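You operate a simulated robot arm through the tools that you are given. There is no shell and no other tool.

The job below is to be done with a simulated robot arm. You get a single attempt, and the scene is never put back.

Task
Swap the clay box in the bath for the sand box and clamp the beam over it.
Fine: the old box stands on the blue mat, the new one keeps its pad; beam swung home, then the black nut tight.

It is judged by the outcome, as a careful person would: the job done as asked, and still so three seconds after it is handed in. It fails if anything else is knocked over, pushed out of place, dropped, spilled or broken.

Robot
A 6-joint arm with a two-finger parallel gripper, fixed in place. Base frame: the origin is on the floor under the middle of its stand, x ahead of it, y to its left, z up. Units: mm, rad, N and s.
With the tool pointing down near the work surface it reaches from about 340 to 860 mm from the base axis. Its first joint turns from -2.007 to 2.007 rad. Payload 3.43 kg.
The tool frame sits at the grasp point between the pads (the TCP): z along the fingers, y along the line on which they close. The tips reach 34 mm beyond it. Largest opening 128 mm; finger width 24, thickness 12; the body of the gripper, 48 by 130 mm, starts 96 mm behind the TCP.
Orientation is that of the tool frame in the base frame, as a unit quaternion [x, y, z, w]. With the fingers straight down and closing along the base's y, the tool's x points along the base's -x, its y along +y and its z along -z.

Tools
- The arm moves only by the tool arm_command. Its argument "motion" is a list of rows, each a list of 7 numbers: the shift along the tool's x, y, z in cm, then the turn, a rotation vector about the tool's x, y, z in rad, then the gripper command, from -1 (fully open) to 1 (shut), values between in proportion. In form: [[tx, ty, tz, wx, wy, wz, jaw], ...]. A call has 1 to 20 rows; each row is the pose to reach, as a shift and turn from the pose commanded when the call began, along the tool's axes at that moment. A row lasts 0.2 s, in which the tool goes at most 50 mm and 0.15 rad; a call with a longer step from one row to the next is refused whole, and so is a gripper value outside its range. Where a pose cannot be reached the arm comes as near as it can. A force on the tool above 90 N (or 10 N above the force at the start of the call, whichever is more), or a blocked arm, ends the call early, and 0.2 s more pass. Each finger travels about 108 mm/s and halts on what it meets, pressing with about 33 N; the grip force reading is that of the motor and also rises with nothing between the fingers. The clock runs only during rows and for 0.2 s after the last one: add rows that repeat a pose to give the fingers time. It gives the time, the measured TCP pose, the force on the tool (base axes), the opening and the grip force at its end, in the units of the frame above (readings bear some noise), with the torque about the TCP (base axes, N m) and any sound that the robot's microphone picked up, and new pictures: "views" is both (left out), scene, wrist or none.
- Cameras (640 x 400 px; columns grow to the right, rows downward): "scene" is fixed at [221.8, 500.6, 1722.2]; the picture's right is [-0.48, -0.88, 0.00], its down [-0.64, 0.35, -0.69] and it looks along [0.61, -0.33, -0.72] (base axes); focal length 345 px, centre (320, 200). "wrist" rides on the gripper at [76, -11, -160] in the tool frame; the picture's right is [0.15, 0.99, 0.00], its down [-0.88, 0.13, -0.46] and it looks along [-0.45, 0.07, 0.89] (tool axes); focal length 234 px, centre (320, 200). There is no depth. A picture from a camera that has moved, and an enlarged one, comes with that camera's place and axes in the base frame and with its lens.
- lift_body(by): moves the trunk up (or, below 0, down) by that many mm; the arm rides with it, the base frame stays. It gives what a move gives, with no picture.
- close_up(camera, box): a new picture of the part [left, top, right, bottom] of that camera's present view, enlarged. No time passes.
- sign_off(): hands the job in; it is judged then, once.

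Nothing tells you positions but the pictures and the camera data. Unless the task says otherwise, let go and move clear before handing in.

The tools are called as name(argument=value, ...) on one line, values as JSON. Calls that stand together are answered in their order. arm_command: Moves the arm, as the interface text tells. Its arguments: {"type":"object","properties":{"motion":{"type":"array"},"views":{"type":"string","enum":["both","scene","wrist","none"]}},"required":["motion"]} The other tools are called the same way: lift_body (by) moves the trunk up or down; close_up (camera, box) takes an enlarged picture of a part of a camera's view; sign_off () hands the job in.

At the start:

```text
time_s: 0.0
ee_pos: [471.8, 86.6, 1438.3]
tcp_rot: [-0.001, 1.0, 0.001, 0.0]
wrist_force: [-0.3, 0.0, 0.3]
torque: [-0.01, -0.01, 0.0]
width: 127.8
grasp_force: 0.1
trunk travel left (down, up): [-675.0, 115.0]
```

scene: 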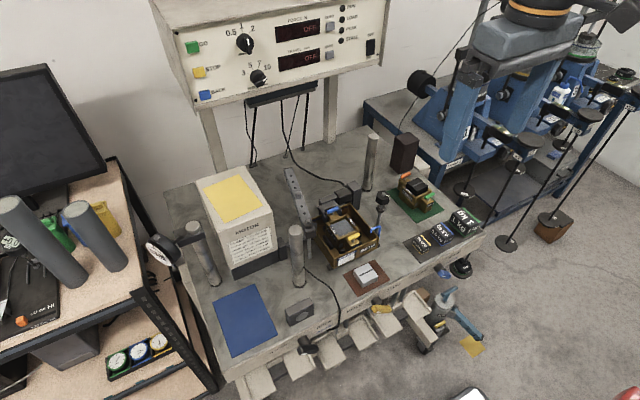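
wrist: 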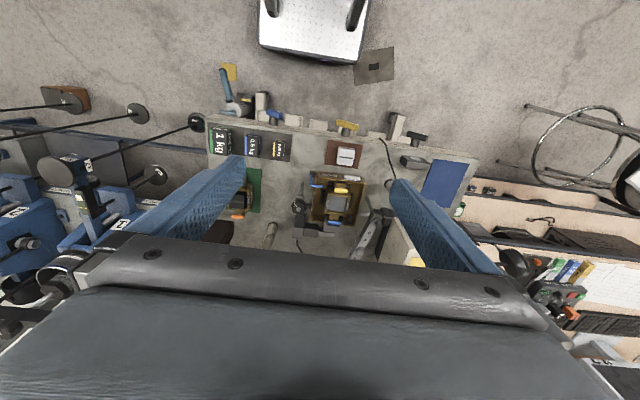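

I see a shear-box bench with a water bath in the middle holding a box, a blue mat on the near left, and another box on a green mat at the right. I'll zoom in before moving anything.

close_up(camera="scene", box=[280, 160, 400, 280])

close_up(camera="scene", box=[370, 120, 490, 280])

close_up(camera="scene", box=[180, 160, 360, 370])

close_up(camera="wrist", box=[200, 100, 480, 270])

```text
3.33 times, centred on (340, 220) of scene
camera zoom: at [221.8, 500.6, 1722.2], right [-0.48, -0.88, 0.0], down [-0.64, 0.35, -0.69], along [0.61, -0.33, -0.72], focal length 1151 px, centre (253, 133)
```

zoom: 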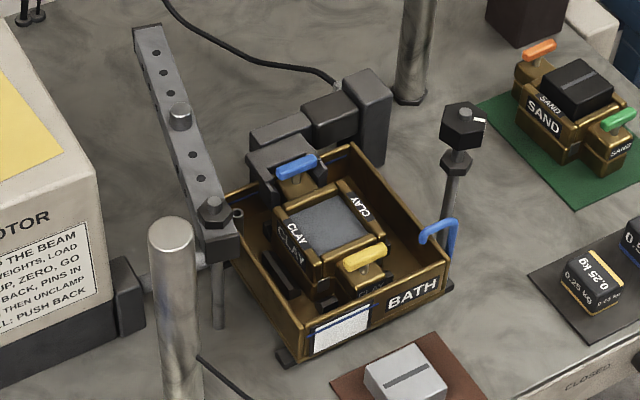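

```text
2.50 times, centred on (430, 200) of scene
camera zoom: at [221.8, 500.6, 1722.2], right [-0.48, -0.88, 0.0], down [-0.64, 0.35, -0.69], along [0.61, -0.33, -0.72], focal length 863 px, centre (45, 200)
```

zoom: 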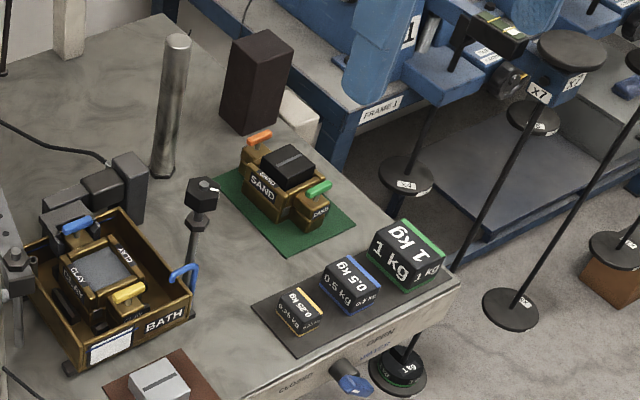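

```text
1.90 times, centred on (270, 265) of scene
camera zoom: at [221.8, 500.6, 1722.2], right [-0.48, -0.88, 0.0], down [-0.64, 0.35, -0.69], along [0.61, -0.33, -0.72], focal length 658 px, centre (415, 76)
```

zoom: 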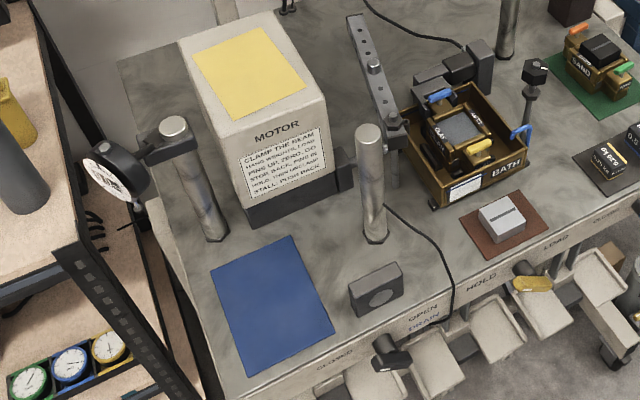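

```text
2.29 times, centred on (340, 185) of wrist
camera zoom: at [396.9, 76.0, 1598.7], right [-0.15, 0.99, 0.0], down [0.88, 0.13, 0.46], along [0.45, 0.07, -0.89], focal length 535 px, centre (274, 234)
```

zoom: 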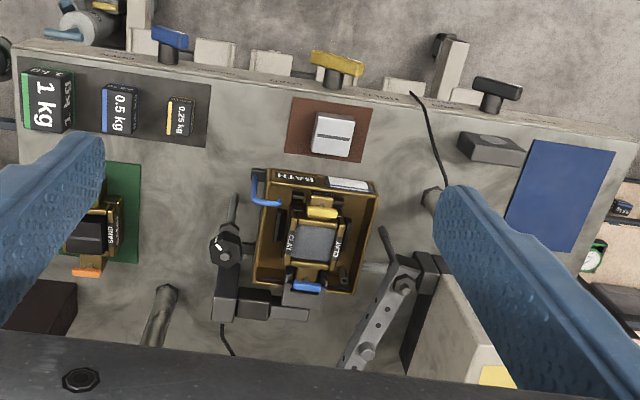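

The bench top looks to be near z = 945. The bath is around (680, 170), the sand box around (750, -110), the blue mat around (615, 485), and the beam is swung back from its pivot on the bath's left. I'll lower the trunk and move the wrist camera closer for a better look.

lift_body(by=-180)

close_up(camera="scene", box=[215, 205, 285, 275])

```text
time_s: 2.0
ee_pos: [471.5, 86.7, 1259.1]
tcp_rot: [-0.001, 1.0, 0.0, 0.0]
wrist_force: [1.4, 0.3, 0.0]
torque: [0.02, -0.02, 0.0]
width: 127.9
grasp_force: 0.1
trunk travel left (down, up): [-495.0, 295.0]
```

```text
5.71 times, centred on (250, 240) of scene
camera zoom: at [221.8, 500.6, 1722.2], right [-0.48, -0.88, 0.0], down [-0.64, 0.35, -0.69], along [0.61, -0.33, -0.72], focal length 1972 px, centre (720, -29)
```

zoom: 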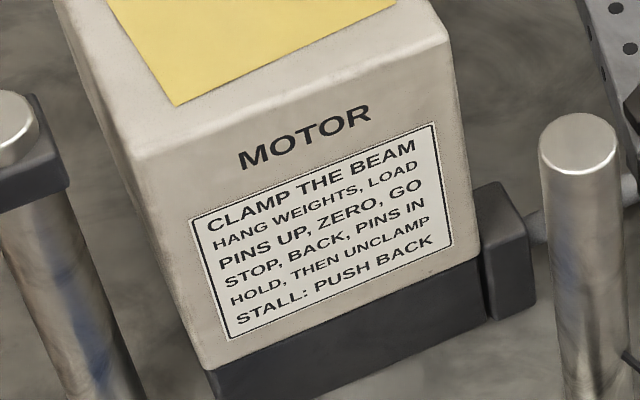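

The motor label gives the running order, but my job is only the box swap and the beam clamp. Next I'll move the wrist camera over the bath for a closer look.

arm_command(motion=[[-4, 3, 0, 0, 0, 0, -1], [-8, 6, 0, 0, 0, 0, -1], [-10, 8.5, 0, 0, 0, 0, -1]], views="both")

close_up(camera="wrist", box=[220, 80, 460, 230])

close_up(camera="scene", box=[190, 160, 270, 230])

```text
time_s: 2.8
ee_pos: [569.6, 171.6, 1258.2]
tcp_rot: [-0.001, 1.0, 0.0, 0.0]
wrist_force: [0.2, 0.6, 0.2]
torque: [0.05, -0.07, -0.01]
width: 128.1
grasp_force: 0.0
trunk travel left (down, up): [-495.0, 295.0]
camera wrist: at [494.3, 160.6, 1418.0], right [-0.15, 0.99, 0.0], down [0.88, 0.13, 0.46], along [0.45, 0.07, -0.89], focal length 234 px, centre (320, 200)
```

scene: 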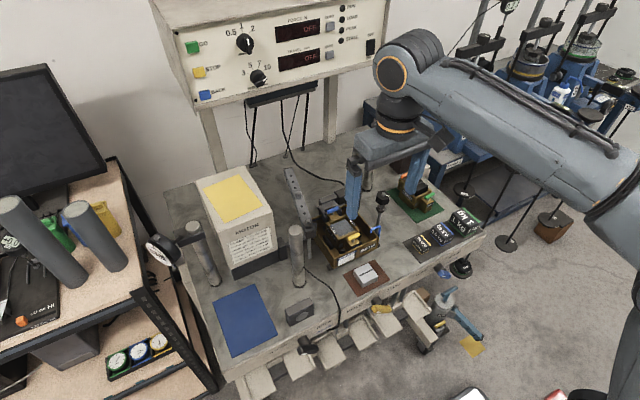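
wrist: 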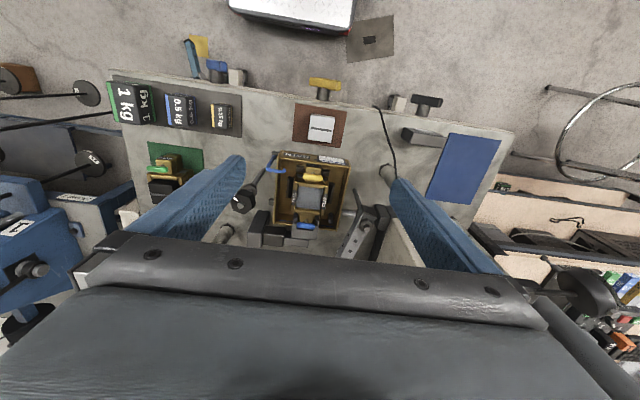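

```text
2.67 times, centred on (340, 155) of wrist
camera zoom: at [494.3, 160.6, 1418.0], right [-0.15, 0.99, 0.0], down [0.88, 0.13, 0.46], along [0.45, 0.07, -0.89], focal length 624 px, centre (267, 320)
```

zoom: 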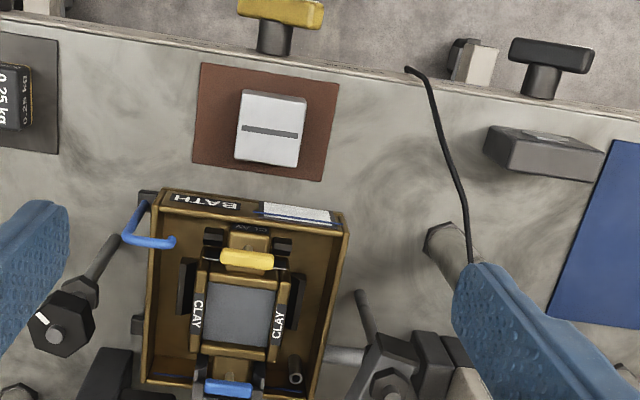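

```text
5.71 times, centred on (230, 195) of scene
camera zoom: at [221.8, 500.6, 1722.2], right [-0.48, -0.88, 0.0], down [-0.64, 0.35, -0.69], along [0.61, -0.33, -0.72], focal length 1972 px, centre (834, 229)
```

zoom: 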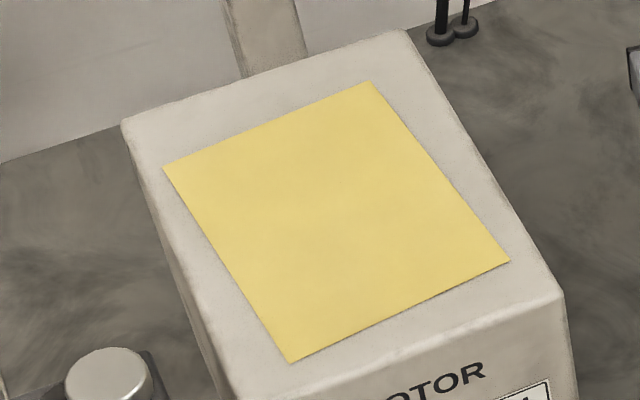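

The black nut sits on a tall stud near (685, 64, 1088). The beam pivot is near (700, 271), with the beam pointing away to the back. I'll lower a little more to study the bath and the boxes.

lift_body(by=-80)

arm_command(motion=[[3, -2, 0, 0, 0, 0, -1], [4, -3, 0, 0, 0, 0, -1]], views="wrist")

close_up(camera="wrist", box=[240, 90, 440, 240])

close_up(camera="wrist", box=[100, 90, 300, 240])

```text
time_s: 4.0
ee_pos: [573.4, 171.8, 1178.3]
tcp_rot: [-0.001, 1.0, 0.0, 0.0]
wrist_force: [0.1, 0.3, -0.6]
torque: [-0.01, 0.03, -0.01]
width: 127.8
grasp_force: 0.1
trunk travel left (down, up): [-415.0, 375.0]
```

```text
time_s: 4.6
ee_pos: [532.3, 143.1, 1178.8]
tcp_rot: [-0.001, 1.0, 0.001, -0.001]
wrist_force: [1.1, 0.1, -0.4]
torque: [0.04, 0.06, -0.01]
width: 127.9
grasp_force: 0.1
trunk travel left (down, up): [-415.0, 375.0]
camera wrist: at [457.1, 132.0, 1338.7], right [-0.15, 0.99, 0.0], down [0.88, 0.13, 0.46], along [0.45, 0.07, -0.89], focal length 234 px, centre (320, 200)
```

wrist: 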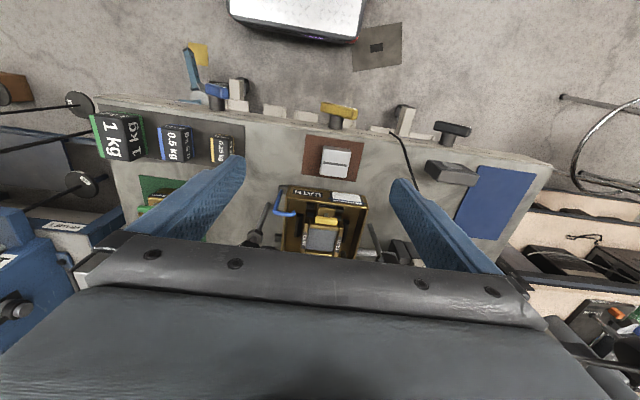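

```text
2.67 times, centred on (340, 165) of wrist
camera zoom: at [457.1, 132.0, 1338.7], right [-0.15, 0.99, 0.0], down [0.88, 0.13, 0.46], along [0.45, 0.07, -0.89], focal length 624 px, centre (267, 293)
```

zoom: 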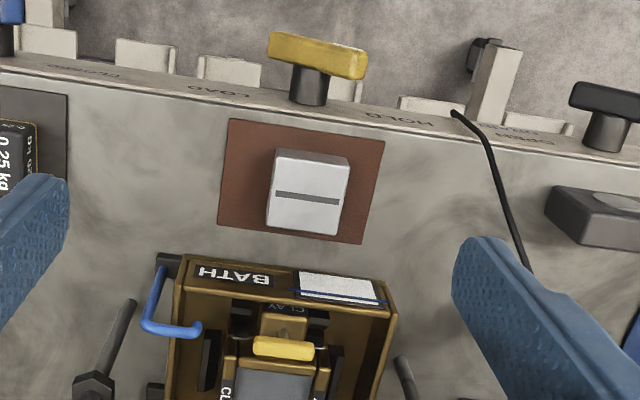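

```text
2.67 times, centred on (200, 165) of wrist
camera zoom: at [457.1, 132.0, 1338.7], right [-0.15, 0.99, 0.0], down [0.88, 0.13, 0.46], along [0.45, 0.07, -0.89], focal length 624 px, centre (640, 293)
```

zoom: 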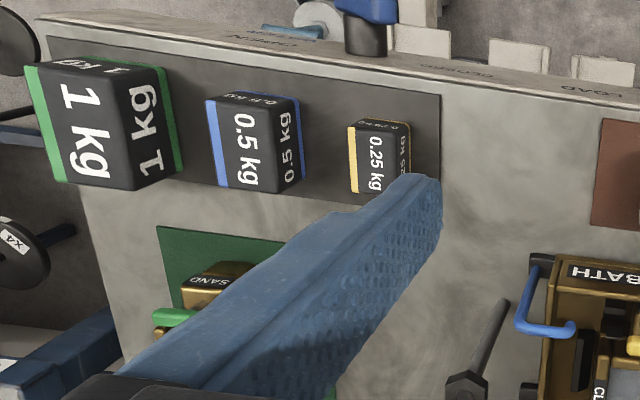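

The gripper body hides everything below about row 240, so things directly beneath the TCP appear near row 150. I'll move over the bath itself, with the tips staying above everything there.

arm_command(motion=[[-4.5, 0, 0, 0, 0, 0, -1], [-9, 0.5, 0, 0, 0, 0, -1], [-13, 1, 0, 0, 0, 0, -1], [-13, 1, 0, 0, 0, 0, -1]], views="both")

close_up(camera="wrist", box=[240, 60, 440, 240])

close_up(camera="wrist", box=[260, 90, 380, 200])

```text
time_s: 5.6
ee_pos: [663.8, 153.3, 1177.8]
tcp_rot: [-0.001, 1.0, 0.001, 0.0]
wrist_force: [-0.1, 0.0, -0.2]
torque: [0.0, -0.01, -0.02]
width: 128.1
grasp_force: 0.1
trunk travel left (down, up): [-415.0, 375.0]
camera wrist: at [588.6, 142.6, 1337.9], right [-0.15, 0.99, 0.0], down [0.88, 0.13, 0.46], along [0.45, 0.07, -0.89], focal length 234 px, centre (320, 200)
```

scene: 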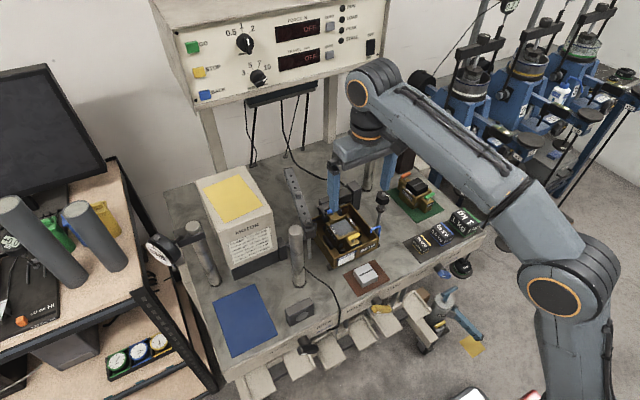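
wrist: 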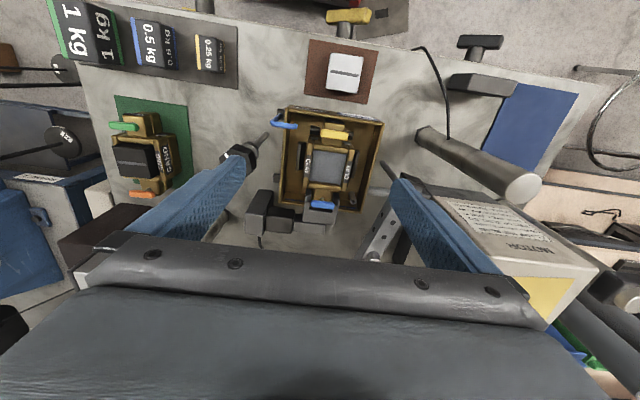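

```text
2.22 times, centred on (340, 150) of wrist
camera zoom: at [588.6, 142.6, 1337.9], right [-0.15, 0.99, 0.0], down [0.88, 0.13, 0.46], along [0.45, 0.07, -0.89], focal length 520 px, centre (276, 311)
```

zoom: 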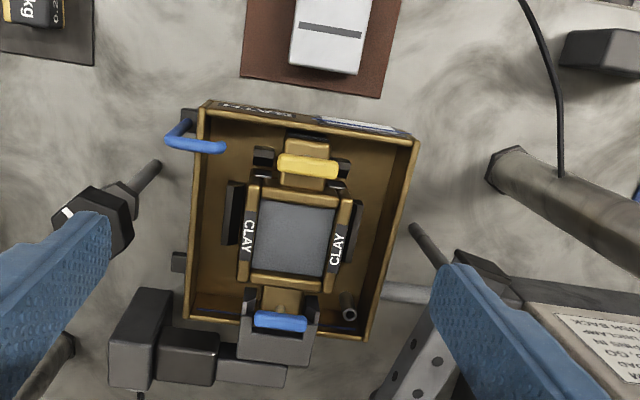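

```text
3.64 times, centred on (320, 145) of wrist
camera zoom: at [588.6, 142.6, 1337.9], right [-0.15, 0.99, 0.0], down [0.88, 0.13, 0.46], along [0.45, 0.07, -0.89], focal length 852 px, centre (320, 400)
```

zoom: 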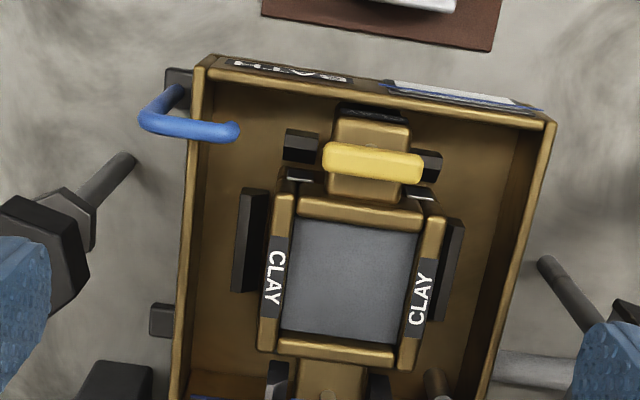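

The clay box sits in a seat in the bath, with black guide rails at its sides and a grey bracket at the rear lug. Its top is near z = 1008 and its centre near (702, 172). I'll zoom in on the nut, the beam and the sand box.

close_up(camera="scene", box=[355, 180, 405, 230])

close_up(camera="scene", box=[280, 160, 330, 210])

close_up(camera="scene", box=[290, 200, 350, 260])

close_up(camera="wrist", box=[90, 80, 210, 220])

close_up(camera="scene", box=[385, 160, 445, 220])

```text
8.00 times, centred on (380, 205) of scene
camera zoom: at [221.8, 500.6, 1722.2], right [-0.48, -0.88, 0.0], down [-0.64, 0.35, -0.69], along [0.61, -0.33, -0.72], focal length 2762 px, centre (-160, 160)
```

zoom: 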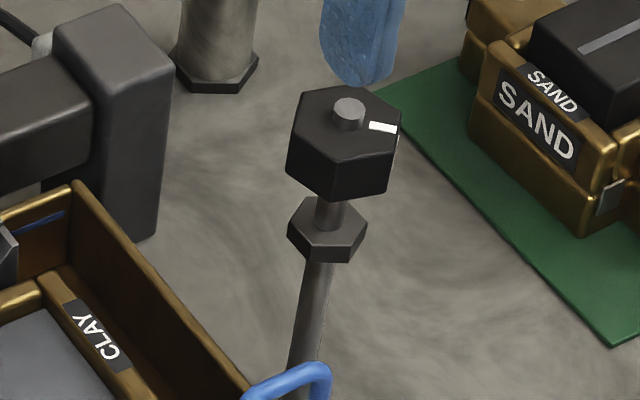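

```text
8.00 times, centred on (305, 185) of scene
camera zoom: at [221.8, 500.6, 1722.2], right [-0.48, -0.88, 0.0], down [-0.64, 0.35, -0.69], along [0.61, -0.33, -0.72], focal length 2762 px, centre (440, 320)
```

zoom: 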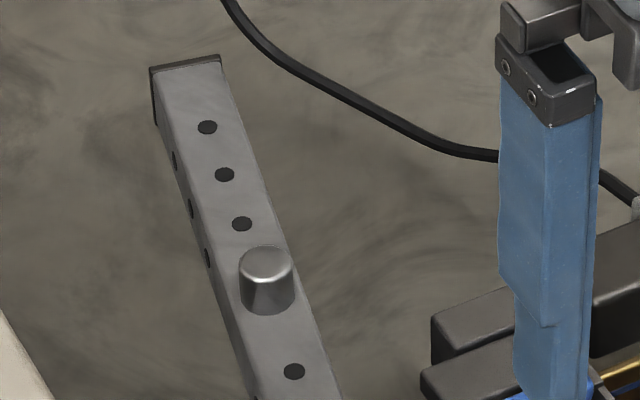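

```text
6.67 times, centred on (320, 230) of scene
camera zoom: at [221.8, 500.6, 1722.2], right [-0.48, -0.88, 0.0], down [-0.64, 0.35, -0.69], along [0.61, -0.33, -0.72], focal length 2301 px, centre (320, 0)
```

zoom: 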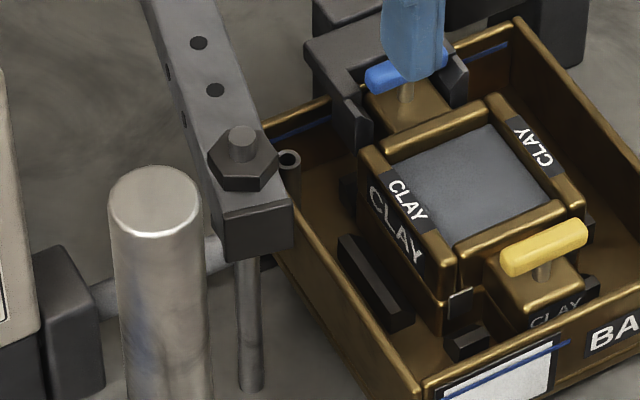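

```text
2.86 times, centred on (150, 150) of wrist
camera zoom: at [588.6, 142.6, 1337.9], right [-0.15, 0.99, 0.0], down [0.88, 0.13, 0.46], along [0.45, 0.07, -0.89], focal length 669 px, centre (806, 343)
```

zoom: 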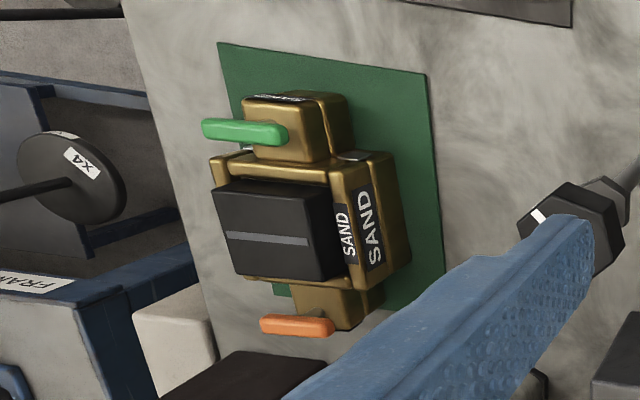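

```text
6.67 times, centred on (415, 190) of scene
camera zoom: at [221.8, 500.6, 1722.2], right [-0.48, -0.88, 0.0], down [-0.64, 0.35, -0.69], along [0.61, -0.33, -0.72], focal length 2301 px, centre (-313, 267)
```

zoom: 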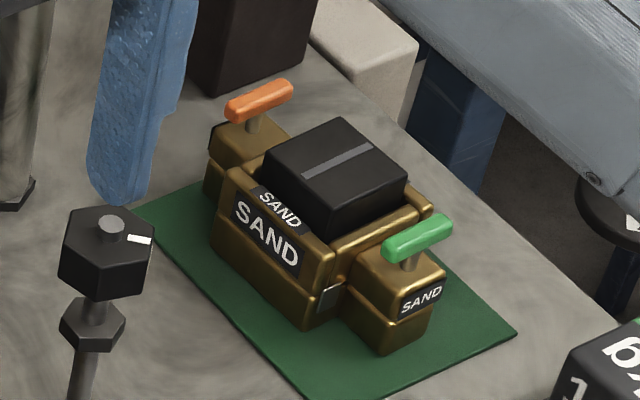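

The clay box looks square with the base axes. It's about 69 mm across y and centred near (700.5, 172), with its rim at z ≈ 1012 and the rail tops at z ≈ 978. I'll move directly above it, narrow the jaws to about 90 mm, and check the alignment.

arm_command(motion=[[-2, 1, 0, 0, 0, 0, -0.6], [-3.7, 1.9, 0, 0, 0, 0, -0.4], [-3.7, 1.9, 0, 0, 0, 0, -0.4]], views="wrist")

close_up(camera="wrist", box=[260, 70, 380, 220])

```text
time_s: 6.4
ee_pos: [698.7, 170.3, 1174.8]
tcp_rot: [-0.001, 1.0, 0.0, 0.0]
wrist_force: [-0.8, -0.4, -0.3]
torque: [-0.04, 0.02, -0.01]
width: 89.8
grasp_force: 0.1
trunk travel left (down, up): [-415.0, 375.0]
camera wrist: at [623.4, 160.7, 1335.5], right [-0.15, 0.99, 0.0], down [0.88, 0.13, 0.46], along [0.45, 0.07, -0.89], focal length 234 px, centre (320, 200)
```

wrist: 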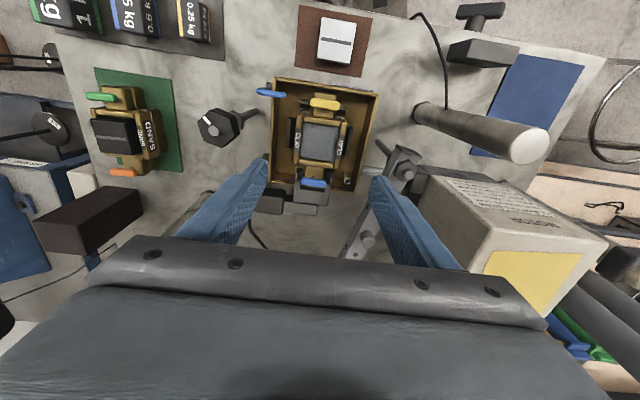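

```text
2.67 times, centred on (320, 145) of wrist
camera zoom: at [623.4, 160.7, 1335.5], right [-0.15, 0.99, 0.0], down [0.88, 0.13, 0.46], along [0.45, 0.07, -0.89], focal length 624 px, centre (320, 347)
```

zoom: 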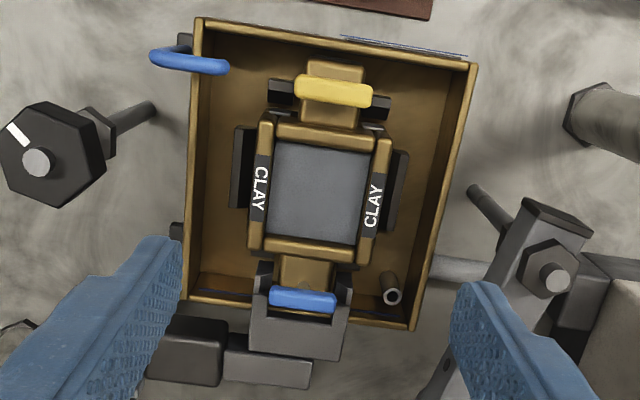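

The view confirms the box centre at about (699.5, 171.2) and the stud at (682, 66). The pivot is at (700, 271), so when home the beam will lie against the stud under the nut. I'll descend over the clay box now.

arm_command(motion=[[0, 0.1, 4, 0, 0, 0, -0.4], [0, 0.1, 8, 0, 0, 0, -0.4], [0, 0.1, 11, 0, 0, 0, -0.4], [0, 0.1, 13, 0, 0, 0, -0.4], [0, 0.1, 13, 0, 0, 0, -0.4]], views="both")

close_up(camera="wrist", box=[250, 110, 390, 240])

close_up(camera="scene", box=[300, 170, 400, 270])

```text
time_s: 7.6
ee_pos: [698.7, 171.6, 1048.9]
tcp_rot: [-0.001, 1.0, 0.0, 0.0]
wrist_force: [0.1, 0.5, -0.3]
torque: [0.0, -0.03, 0.01]
width: 89.5
grasp_force: 0.1
trunk travel left (down, up): [-415.0, 375.0]
camera wrist: at [624.2, 161.3, 1208.7], right [-0.15, 0.99, 0.0], down [0.88, 0.13, 0.46], along [0.45, 0.07, -0.89], focal length 234 px, centre (320, 200)
```

scene: 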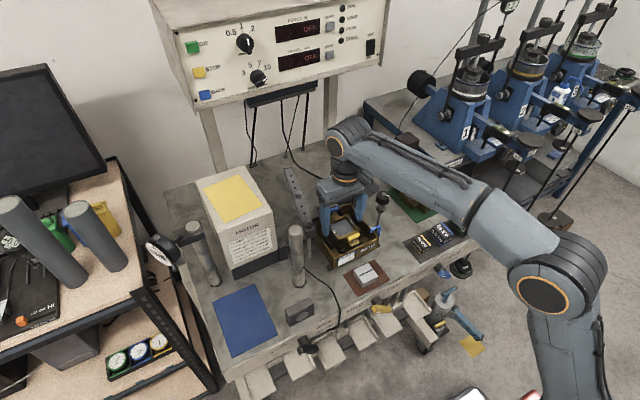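
wrist: 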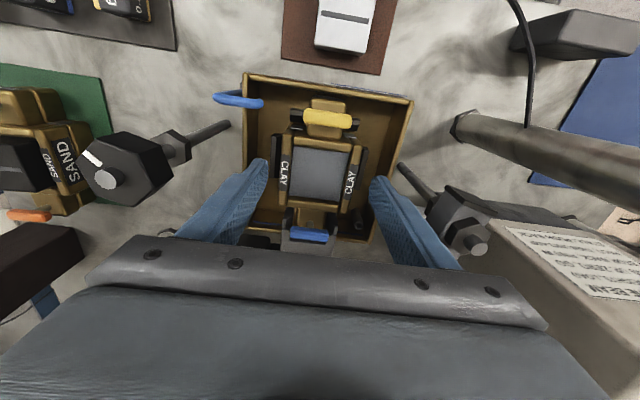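

```text
3.08 times, centred on (320, 175) of wrist
camera zoom: at [624.2, 161.3, 1208.7], right [-0.15, 0.99, 0.0], down [0.88, 0.13, 0.46], along [0.45, 0.07, -0.89], focal length 720 px, centre (320, 277)
```

zoom: 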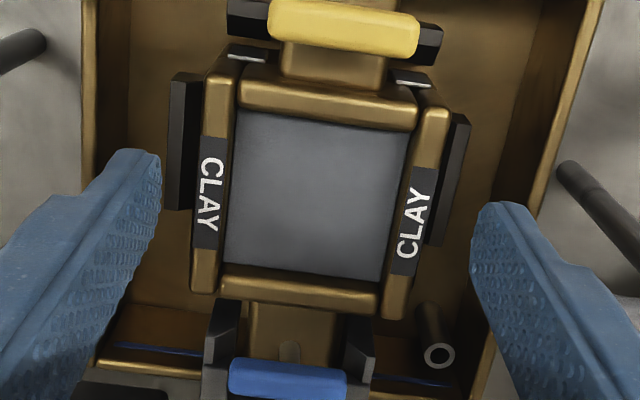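

```text
4.00 times, centred on (350, 220) of scene
camera zoom: at [221.8, 500.6, 1722.2], right [-0.48, -0.88, 0.0], down [-0.64, 0.35, -0.69], along [0.61, -0.33, -0.72], focal length 1381 px, centre (200, 120)
```

zoom: 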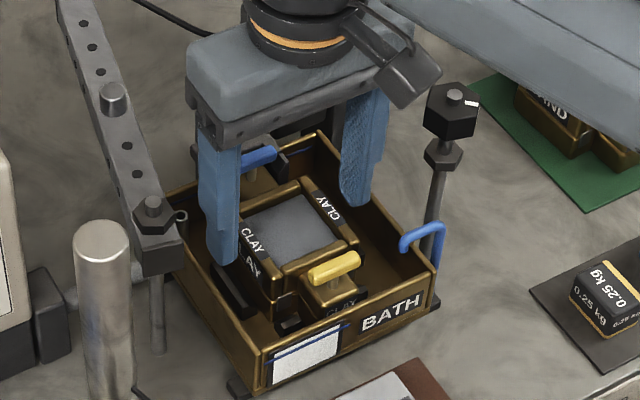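

The fingers straddle the box with even gaps on both sides. I'll descend about 30 mm, staying above the side rails, and close.

arm_command(motion=[[0, 0, 1.5, 0, 0, 0, -0.4], [0, 0, 3.0, 0, 0, 0, -0.4], [0, 0, 3.0, 0, 0, 0, -0.4]], views="wrist")

close_up(camera="scene", box=[300, 190, 380, 270])

```text
time_s: 8.4
ee_pos: [699.6, 171.8, 1018.9]
tcp_rot: [-0.001, 1.0, 0.001, 0.0]
wrist_force: [0.2, 0.9, -0.3]
torque: [-0.01, -0.01, 0.0]
width: 89.7
grasp_force: 0.0
trunk travel left (down, up): [-415.0, 375.0]
camera wrist: at [624.8, 161.0, 1178.0], right [-0.15, 0.99, 0.0], down [0.88, 0.13, 0.46], along [0.45, 0.07, -0.89], focal length 234 px, centre (320, 200)
```

wrist: 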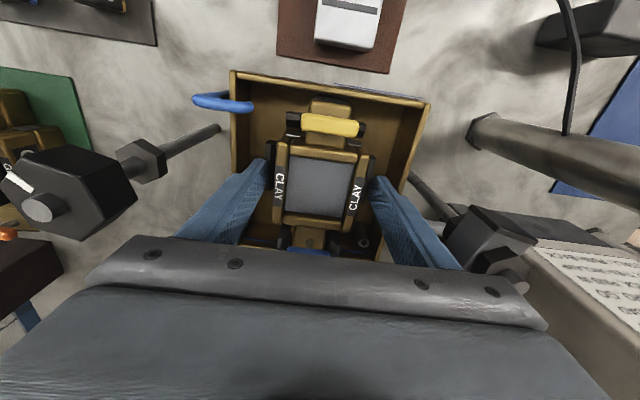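

```text
5.00 times, centred on (340, 230) of scene
camera zoom: at [221.8, 500.6, 1722.2], right [-0.48, -0.88, 0.0], down [-0.64, 0.35, -0.69], along [0.61, -0.33, -0.72], focal length 1726 px, centre (220, 50)
```

zoom: 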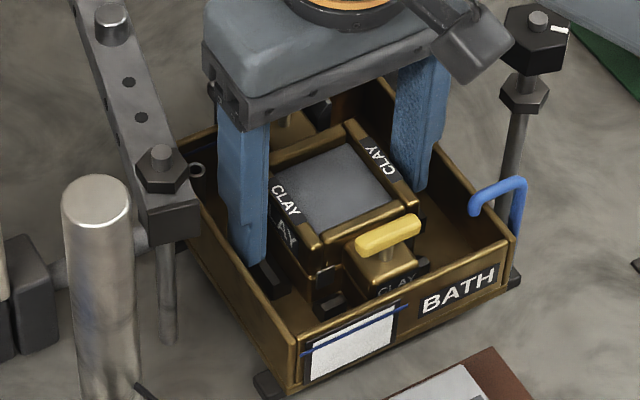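

The tips are down beside the box with no contact force. I'll close the jaws and check the grip width.

arm_command(motion=[[0, 0, 0, 0, 0, 0, 0.0], [0, 0, 0, 0, 0, 0, 0.4], [0, 0, 0, 0, 0, 0, 1], [0, 0, 0, 0, 0, 0, 1]], views="wrist")

close_up(camera="wrist", box=[250, 90, 390, 240])

```text
time_s: 9.4
ee_pos: [700.7, 171.5, 1017.5]
tcp_rot: [-0.001, 1.0, 0.0, 0.0]
wrist_force: [-0.1, -1.6, -0.3]
torque: [-0.22, -0.08, -0.03]
width: 67.9
grasp_force: 32.9
trunk travel left (down, up): [-415.0, 375.0]
camera wrist: at [624.9, 160.8, 1178.1], right [-0.15, 0.99, 0.0], down [0.88, 0.13, 0.46], along [0.45, 0.07, -0.89], focal length 234 px, centre (320, 200)
```

wrist: 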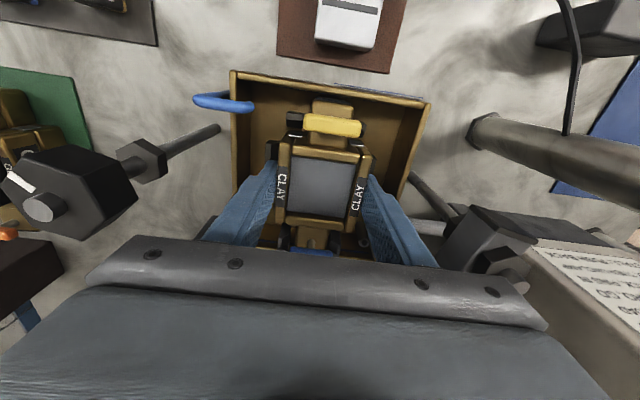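

```text
2.67 times, centred on (320, 165) of wrist
camera zoom: at [624.9, 160.8, 1178.1], right [-0.15, 0.99, 0.0], down [0.88, 0.13, 0.46], along [0.45, 0.07, -0.89], focal length 624 px, centre (320, 293)
```

zoom: 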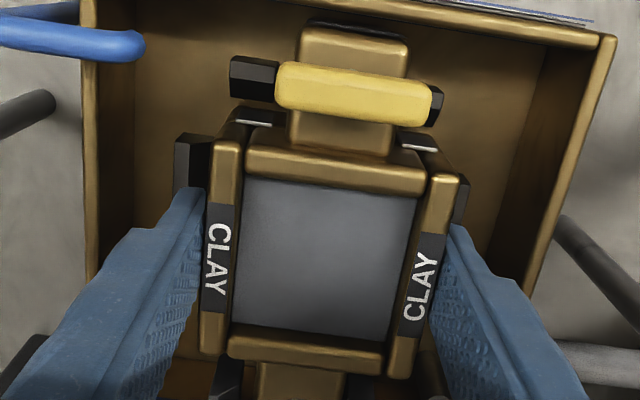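

I have a firm grip at 67.9 mm. The seated reference is TCP ≈ (700, 171.6, 1018). I'll lift slowly, straight up.

arm_command(motion=[[0, 0, -0.5, 0, 0, 0, 1], [0, 0, -1, 0, 0, 0, 1], [0, 0, -1.5, 0, 0, 0, 1], [0, 0, -2.0, 0, 0, 0, 1], [0, 0, -2.0, 0, 0, 0, 1]], views="both")

close_up(camera="scene", box=[300, 190, 380, 270])

```text
time_s: 10.6
ee_pos: [698.9, 172.5, 1039.1]
tcp_rot: [-0.001, 1.0, 0.001, 0.0]
wrist_force: [0.8, 0.4, -7.5]
torque: [0.01, -0.01, -0.02]
width: 67.7
grasp_force: 32.9
trunk travel left (down, up): [-415.0, 375.0]
camera wrist: at [624.4, 161.3, 1198.3], right [-0.15, 0.99, 0.0], down [0.88, 0.13, 0.46], along [0.45, 0.07, -0.89], focal length 234 px, centre (320, 200)
```

scene: 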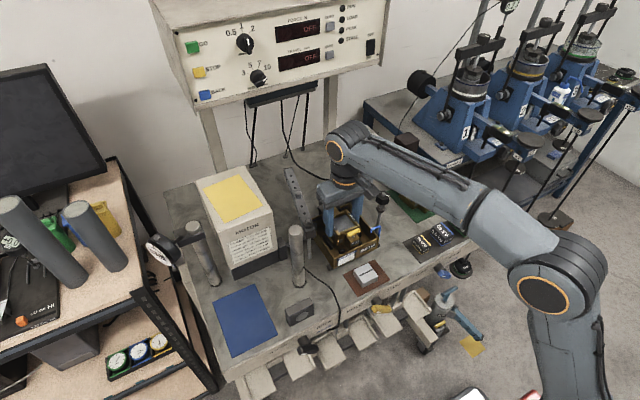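
wrist: 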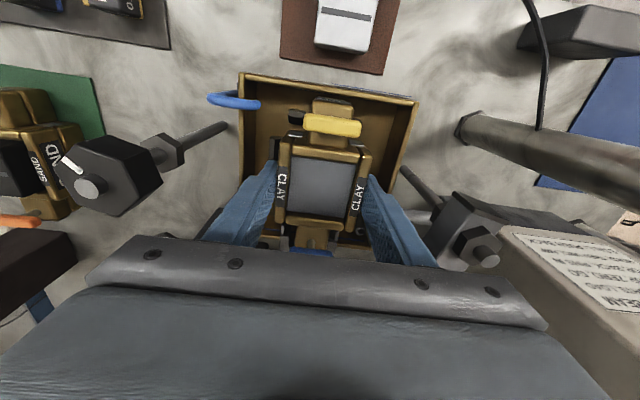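

```text
5.00 times, centred on (340, 230) of scene
camera zoom: at [221.8, 500.6, 1722.2], right [-0.48, -0.88, 0.0], down [-0.64, 0.35, -0.69], along [0.61, -0.33, -0.72], focal length 1726 px, centre (220, 50)
```

zoom: 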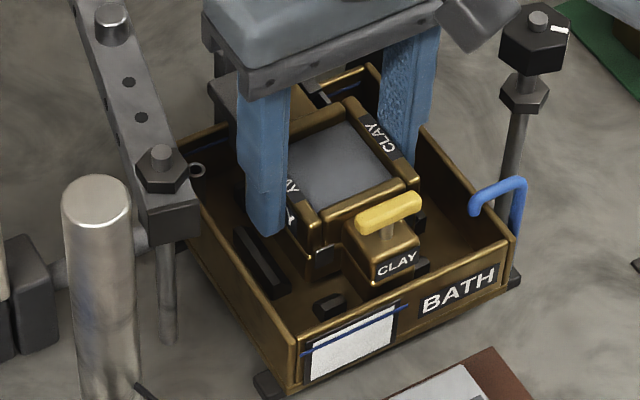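

The box lifted cleanly at about 7.5 N. I'll raise the trunk so the box clears the posts, then carry it to the blue mat, centred near (621, 485).

lift_body(by=215)

arm_command(motion=[[0.4, 2, 0, 0, 0, 0, 1], [1.2, 5, 0, 0, 0, 0, 1], [2.0, 8.5, 0, 0, 0, 0, 1], [3.0, 12, 0, 0, 0, 0, 1], [4.0, 15.5, 0, 0, 0, 0, 1], [5.0, 19, 0, 0, 0, 0, 1], [6.0, 22.5, 0, 0, 0, 0, 1], [7.0, 26, 0, 0, 0, 0, 1], [7.6, 29, 0, 0, 0, 0, 1], [7.8, 30.8, 0, 0, 0, 0, 1], [7.8, 31.3, 0, 0, 0, 0, 1], [7.8, 31.3, 0, 0, 0, 0, 1]], views="both")

```text
time_s: 12.9
ee_pos: [699.9, 171.7, 1252.8]
tcp_rot: [0.0, 1.0, 0.0, -0.001]
wrist_force: [-0.9, 0.4, -6.8]
torque: [-0.01, 0.0, 0.04]
width: 67.8
grasp_force: 33.4
trunk travel left (down, up): [-630.0, 160.0]
```

```text
time_s: 15.5
ee_pos: [615.9, 481.2, 1250.1]
tcp_rot: [-0.001, 1.0, 0.0, 0.0]
wrist_force: [-0.1, -0.4, -7.5]
torque: [0.02, 0.02, 0.0]
width: 68.2
grasp_force: 33.2
out of reach, approached as far as the arm can: row 10, 11, 12
trunk travel left (down, up): [-630.0, 160.0]
camera wrist: at [541.2, 470.7, 1410.4], right [-0.15, 0.99, 0.0], down [0.88, 0.13, 0.46], along [0.45, 0.07, -0.89], focal length 234 px, centre (320, 200)
```

scene: 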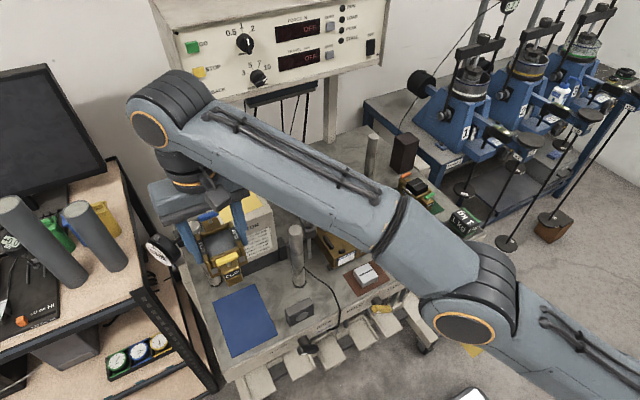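
wrist: 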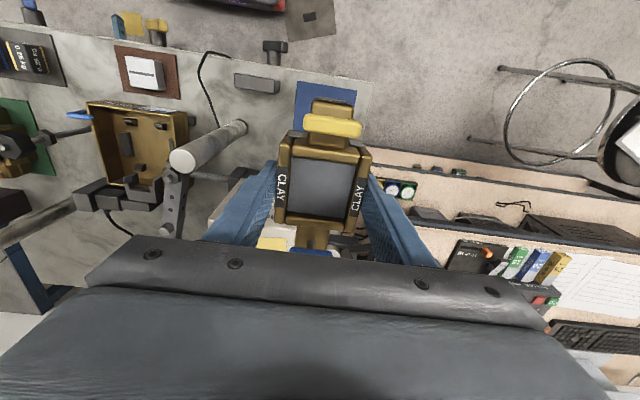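

The arm is at the edge of its reach here, at about 782 mm radius. The mat spans roughly x 547–692 and y 431–538, so I'll place the box near (620, 476), well inside the mat.

arm_command(motion=[[0, -0.5, 0, 0, 0, 0, 1], [0, -0.9, 0, 0, 0, 0, 1], [0, -0.9, 0, 0, 0, 0, 1]], views="none")

```text
time_s: 16.3
ee_pos: [615.7, 472.0, 1251.4]
tcp_rot: [-0.001, 1.0, 0.0, 0.0]
wrist_force: [-0.9, -0.1, -8.1]
torque: [0.04, -0.05, 0.01]
width: 67.7
grasp_force: 33.2
trunk travel left (down, up): [-630.0, 160.0]
```

arm_command(motion=[[-0.25, 0.1, 0, 0, 0, 0, 1], [-0.5, 0.3, 0, 0, 0, 0, 1], [-0.5, 0.3, 0, 0, 0, 0, 1]], views="none")

lift_body(by=-190)

close_up(camera="scene", box=[170, 190, 330, 370])

close_up(camera="wrist", box=[180, 40, 460, 250])

```text
time_s: 17.1
ee_pos: [620.8, 475.4, 1251.6]
tcp_rot: [-0.001, 1.0, 0.0, 0.001]
wrist_force: [0.1, -0.2, -8.2]
torque: [0.05, 0.04, -0.02]
width: 67.5
grasp_force: 32.9
trunk travel left (down, up): [-630.0, 160.0]
```

```text
time_s: 19.1
ee_pos: [622.2, 475.2, 1061.3]
tcp_rot: [-0.001, 1.0, 0.0, 0.0]
wrist_force: [-0.3, -0.9, -7.9]
torque: [-0.02, -0.03, -0.02]
width: 67.9
grasp_force: 33.4
trunk travel left (down, up): [-440.0, 350.0]
```

```text
2.22 times, centred on (250, 280) of scene
camera zoom: at [221.8, 500.6, 1722.2], right [-0.48, -0.88, 0.0], down [-0.64, 0.35, -0.69], along [0.61, -0.33, -0.72], focal length 767 px, centre (476, 22)
```

zoom: 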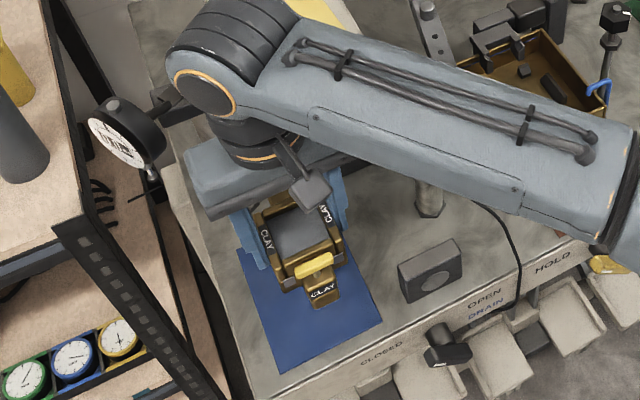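

```text
1.90 times, centred on (320, 145) of wrist
camera zoom: at [546.2, 465.0, 1221.0], right [-0.15, 0.99, 0.0], down [0.88, 0.13, 0.46], along [0.45, 0.07, -0.89], focal length 446 px, centre (320, 305)
```

zoom: 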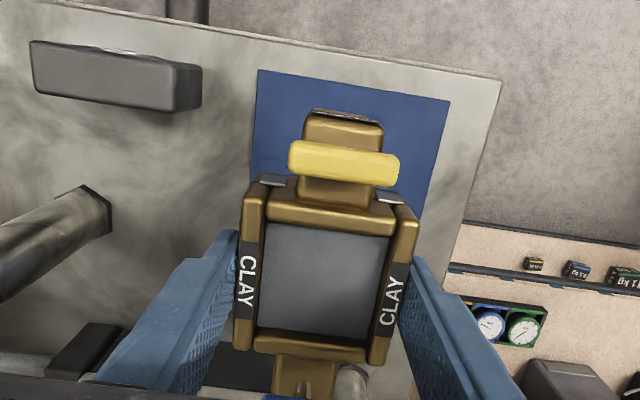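

lift_body(by=-40)

arm_command(motion=[[0, 0.4, 0, 0, 0, 0, 1], [0, 0.4, 0.5, 0, 0, 0, 1], [0, 0.4, 0.8, 0, 0, 0, 1]], views="scene")

close_up(camera="scene", box=[210, 230, 310, 330])

```text
time_s: 20.0
ee_pos: [622.1, 475.0, 1020.1]
tcp_rot: [0.0, 1.0, 0.001, 0.0]
wrist_force: [0.0, 0.7, -7.2]
torque: [-0.04, 0.01, 0.01]
width: 67.7
grasp_force: 33.0
trunk travel left (down, up): [-400.0, 390.0]
```

```text
time_s: 20.8
ee_pos: [620.8, 479.8, 1012.3]
tcp_rot: [-0.001, 1.0, 0.0, 0.0]
wrist_force: [0.1, -0.7, -8.0]
torque: [0.0, 0.0, 0.01]
width: 68.0
grasp_force: 32.9
trunk travel left (down, up): [-400.0, 390.0]
```

scene: 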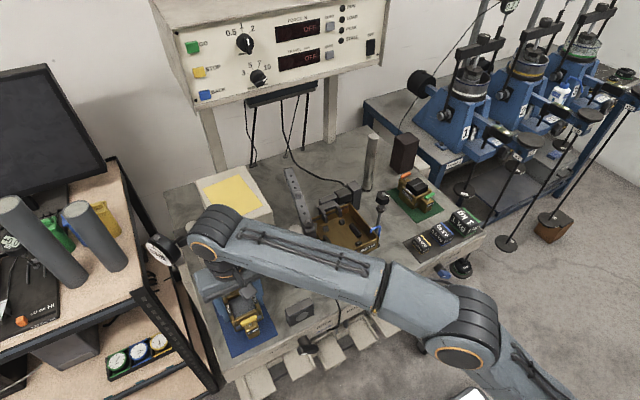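

```text
4.00 times, centred on (260, 280) of scene
camera zoom: at [221.8, 500.6, 1722.2], right [-0.48, -0.88, 0.0], down [-0.64, 0.35, -0.69], along [0.61, -0.33, -0.72], focal length 1381 px, centre (560, -120)
```

zoom: 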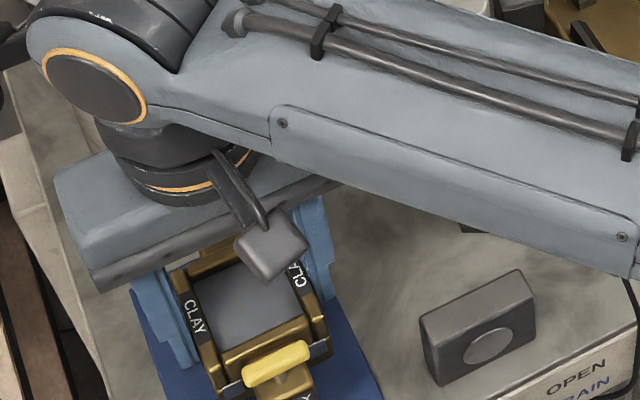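

arm_command(motion=[[0, 0, 0.2, 0, 0, 0, 1], [0, 0, 0.4, 0, 0, 0, 1], [0, 0, 0.6, 0, 0, 0, 1]], views="none")

close_up(camera="wrist", box=[220, 80, 420, 250])

```text
time_s: 21.6
ee_pos: [622.7, 480.3, 1006.9]
tcp_rot: [-0.001, 1.0, -0.001, 0.0]
wrist_force: [-0.1, -0.4, -7.5]
torque: [0.02, 0.06, -0.01]
width: 67.7
grasp_force: 32.9
trunk travel left (down, up): [-400.0, 390.0]
```

```text
2.35 times, centred on (320, 165) of wrist
camera zoom: at [546.1, 469.5, 1166.4], right [-0.15, 0.99, 0.0], down [0.88, 0.13, 0.46], along [0.45, 0.07, -0.89], focal length 551 px, centre (320, 282)
```

zoom: 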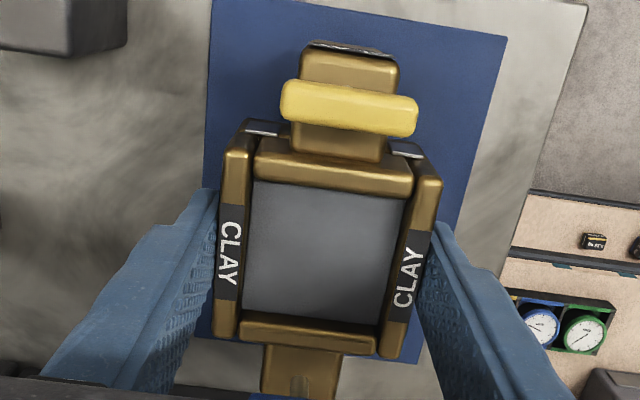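

arm_command(motion=[[0, 0, 0.2, 0, 0, 0, 1], [0, 0, 0.4, 0, 0, 0, 1], [0, 0, 0.4, 0, 0, 0, 1]], views="none")

```text
time_s: 22.4
ee_pos: [621.7, 480.0, 1002.3]
tcp_rot: [-0.002, 1.0, 0.0, 0.001]
wrist_force: [0.2, 0.0, -7.1]
torque: [-0.01, -0.02, -0.02]
width: 67.9
grasp_force: 32.4
trunk travel left (down, up): [-400.0, 390.0]
```

arm_command(motion=[[0, 0, 0.2, 0, 0, 0, 1], [0, 0, 0.4, 0, 0, 0, 1], [0, 0, 0.4, 0, 0, 0, 1]], views="none")

close_up(camera="scene", box=[220, 270, 300, 350])

```text
time_s: 23.2
ee_pos: [620.0, 479.8, 999.5]
tcp_rot: [-0.001, 1.0, 0.0, 0.0]
wrist_force: [0.2, 0.0, -8.5]
torque: [0.01, 0.0, -0.01]
width: 67.7
grasp_force: 32.7
trunk travel left (down, up): [-400.0, 390.0]
```

```text
5.00 times, centred on (260, 310) of scene
camera zoom: at [221.8, 500.6, 1722.2], right [-0.48, -0.88, 0.0], down [-0.64, 0.35, -0.69], along [0.61, -0.33, -0.72], focal length 1726 px, centre (620, -350)
```

zoom: 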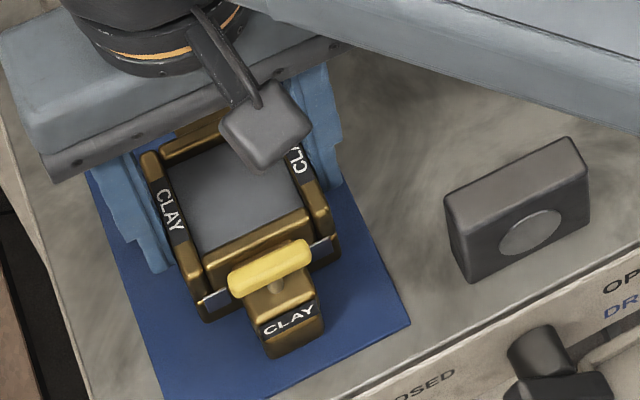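

arm_command(motion=[[0, 0, 0.15, 0, 0, 0, 1], [0, 0, 0.3, 0, 0, 0, 1], [0, 0, 0.3, 0, 0, 0, 1]], views="none")

```text
time_s: 24.0
ee_pos: [622.1, 478.6, 996.7]
tcp_rot: [-0.001, 1.0, 0.0, 0.0]
wrist_force: [-0.2, -0.2, -7.1]
torque: [0.04, 0.0, -0.01]
width: 67.5
grasp_force: 33.2
trunk travel left (down, up): [-400.0, 390.0]
```

arm_command(motion=[[0, 0, 0.15, 0, 0, 0, 1], [0, 0, 0.3, 0, 0, 0, 1], [0, 0, 0.3, 0, 0, 0, 1]], views="none")

```text
time_s: 24.8
ee_pos: [621.3, 478.9, 995.3]
tcp_rot: [0.0, 1.0, 0.001, 0.001]
wrist_force: [3.6, 3.6, 14.1]
torque: [-0.38, 0.81, -0.05]
width: 68.1
grasp_force: 33.4
trunk travel left (down, up): [-400.0, 390.0]
```

The box is down on the mat, with the load now pushing up at +14 N. I'll relax slightly, open the jaws a little, and check.

arm_command(motion=[[0, 0, -0.1, 0, 0, 0, 1], [0, 0, -0.1, 0, 0, 0, -0.2], [0, 0, -0.1, 0, 0, 0, -0.4], [0, 0, -0.1, 0, 0, 0, -0.4]], views="wrist")

close_up(camera="wrist", box=[220, 80, 420, 250])

```text
time_s: 25.8
ee_pos: [621.2, 479.7, 994.3]
tcp_rot: [0.0, 1.0, 0.0, 0.0]
wrist_force: [0.4, 0.0, -0.6]
torque: [-0.01, 0.02, -0.02]
width: 89.5
grasp_force: 0.2
trunk travel left (down, up): [-400.0, 390.0]
camera wrist: at [546.3, 468.8, 1154.2], right [-0.15, 0.99, 0.0], down [0.88, 0.13, 0.46], along [0.45, 0.07, -0.89], focal length 234 px, centre (320, 200)
```

wrist: 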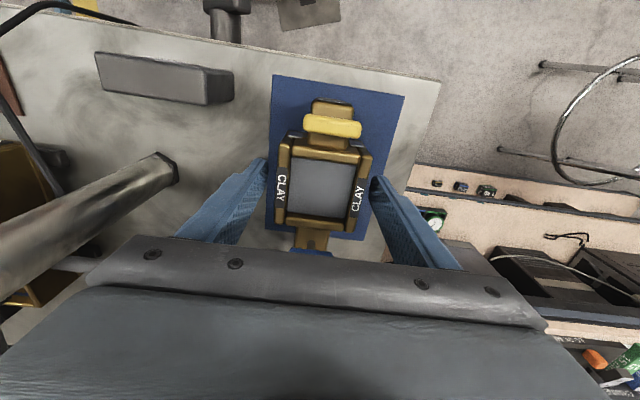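

```text
2.35 times, centred on (320, 165) of wrist
camera zoom: at [546.3, 468.8, 1154.2], right [-0.15, 0.99, 0.0], down [0.88, 0.13, 0.46], along [0.45, 0.07, -0.89], focal length 551 px, centre (320, 282)
```

zoom: 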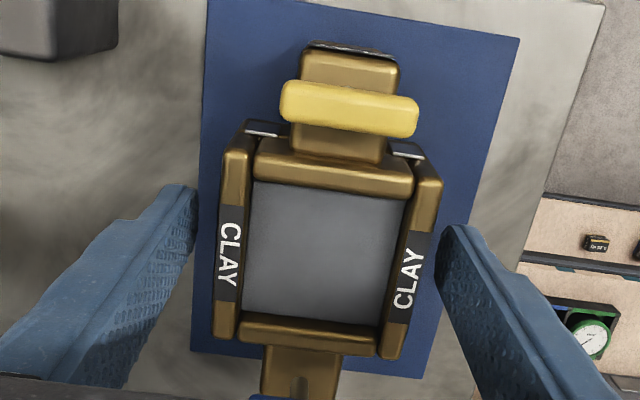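

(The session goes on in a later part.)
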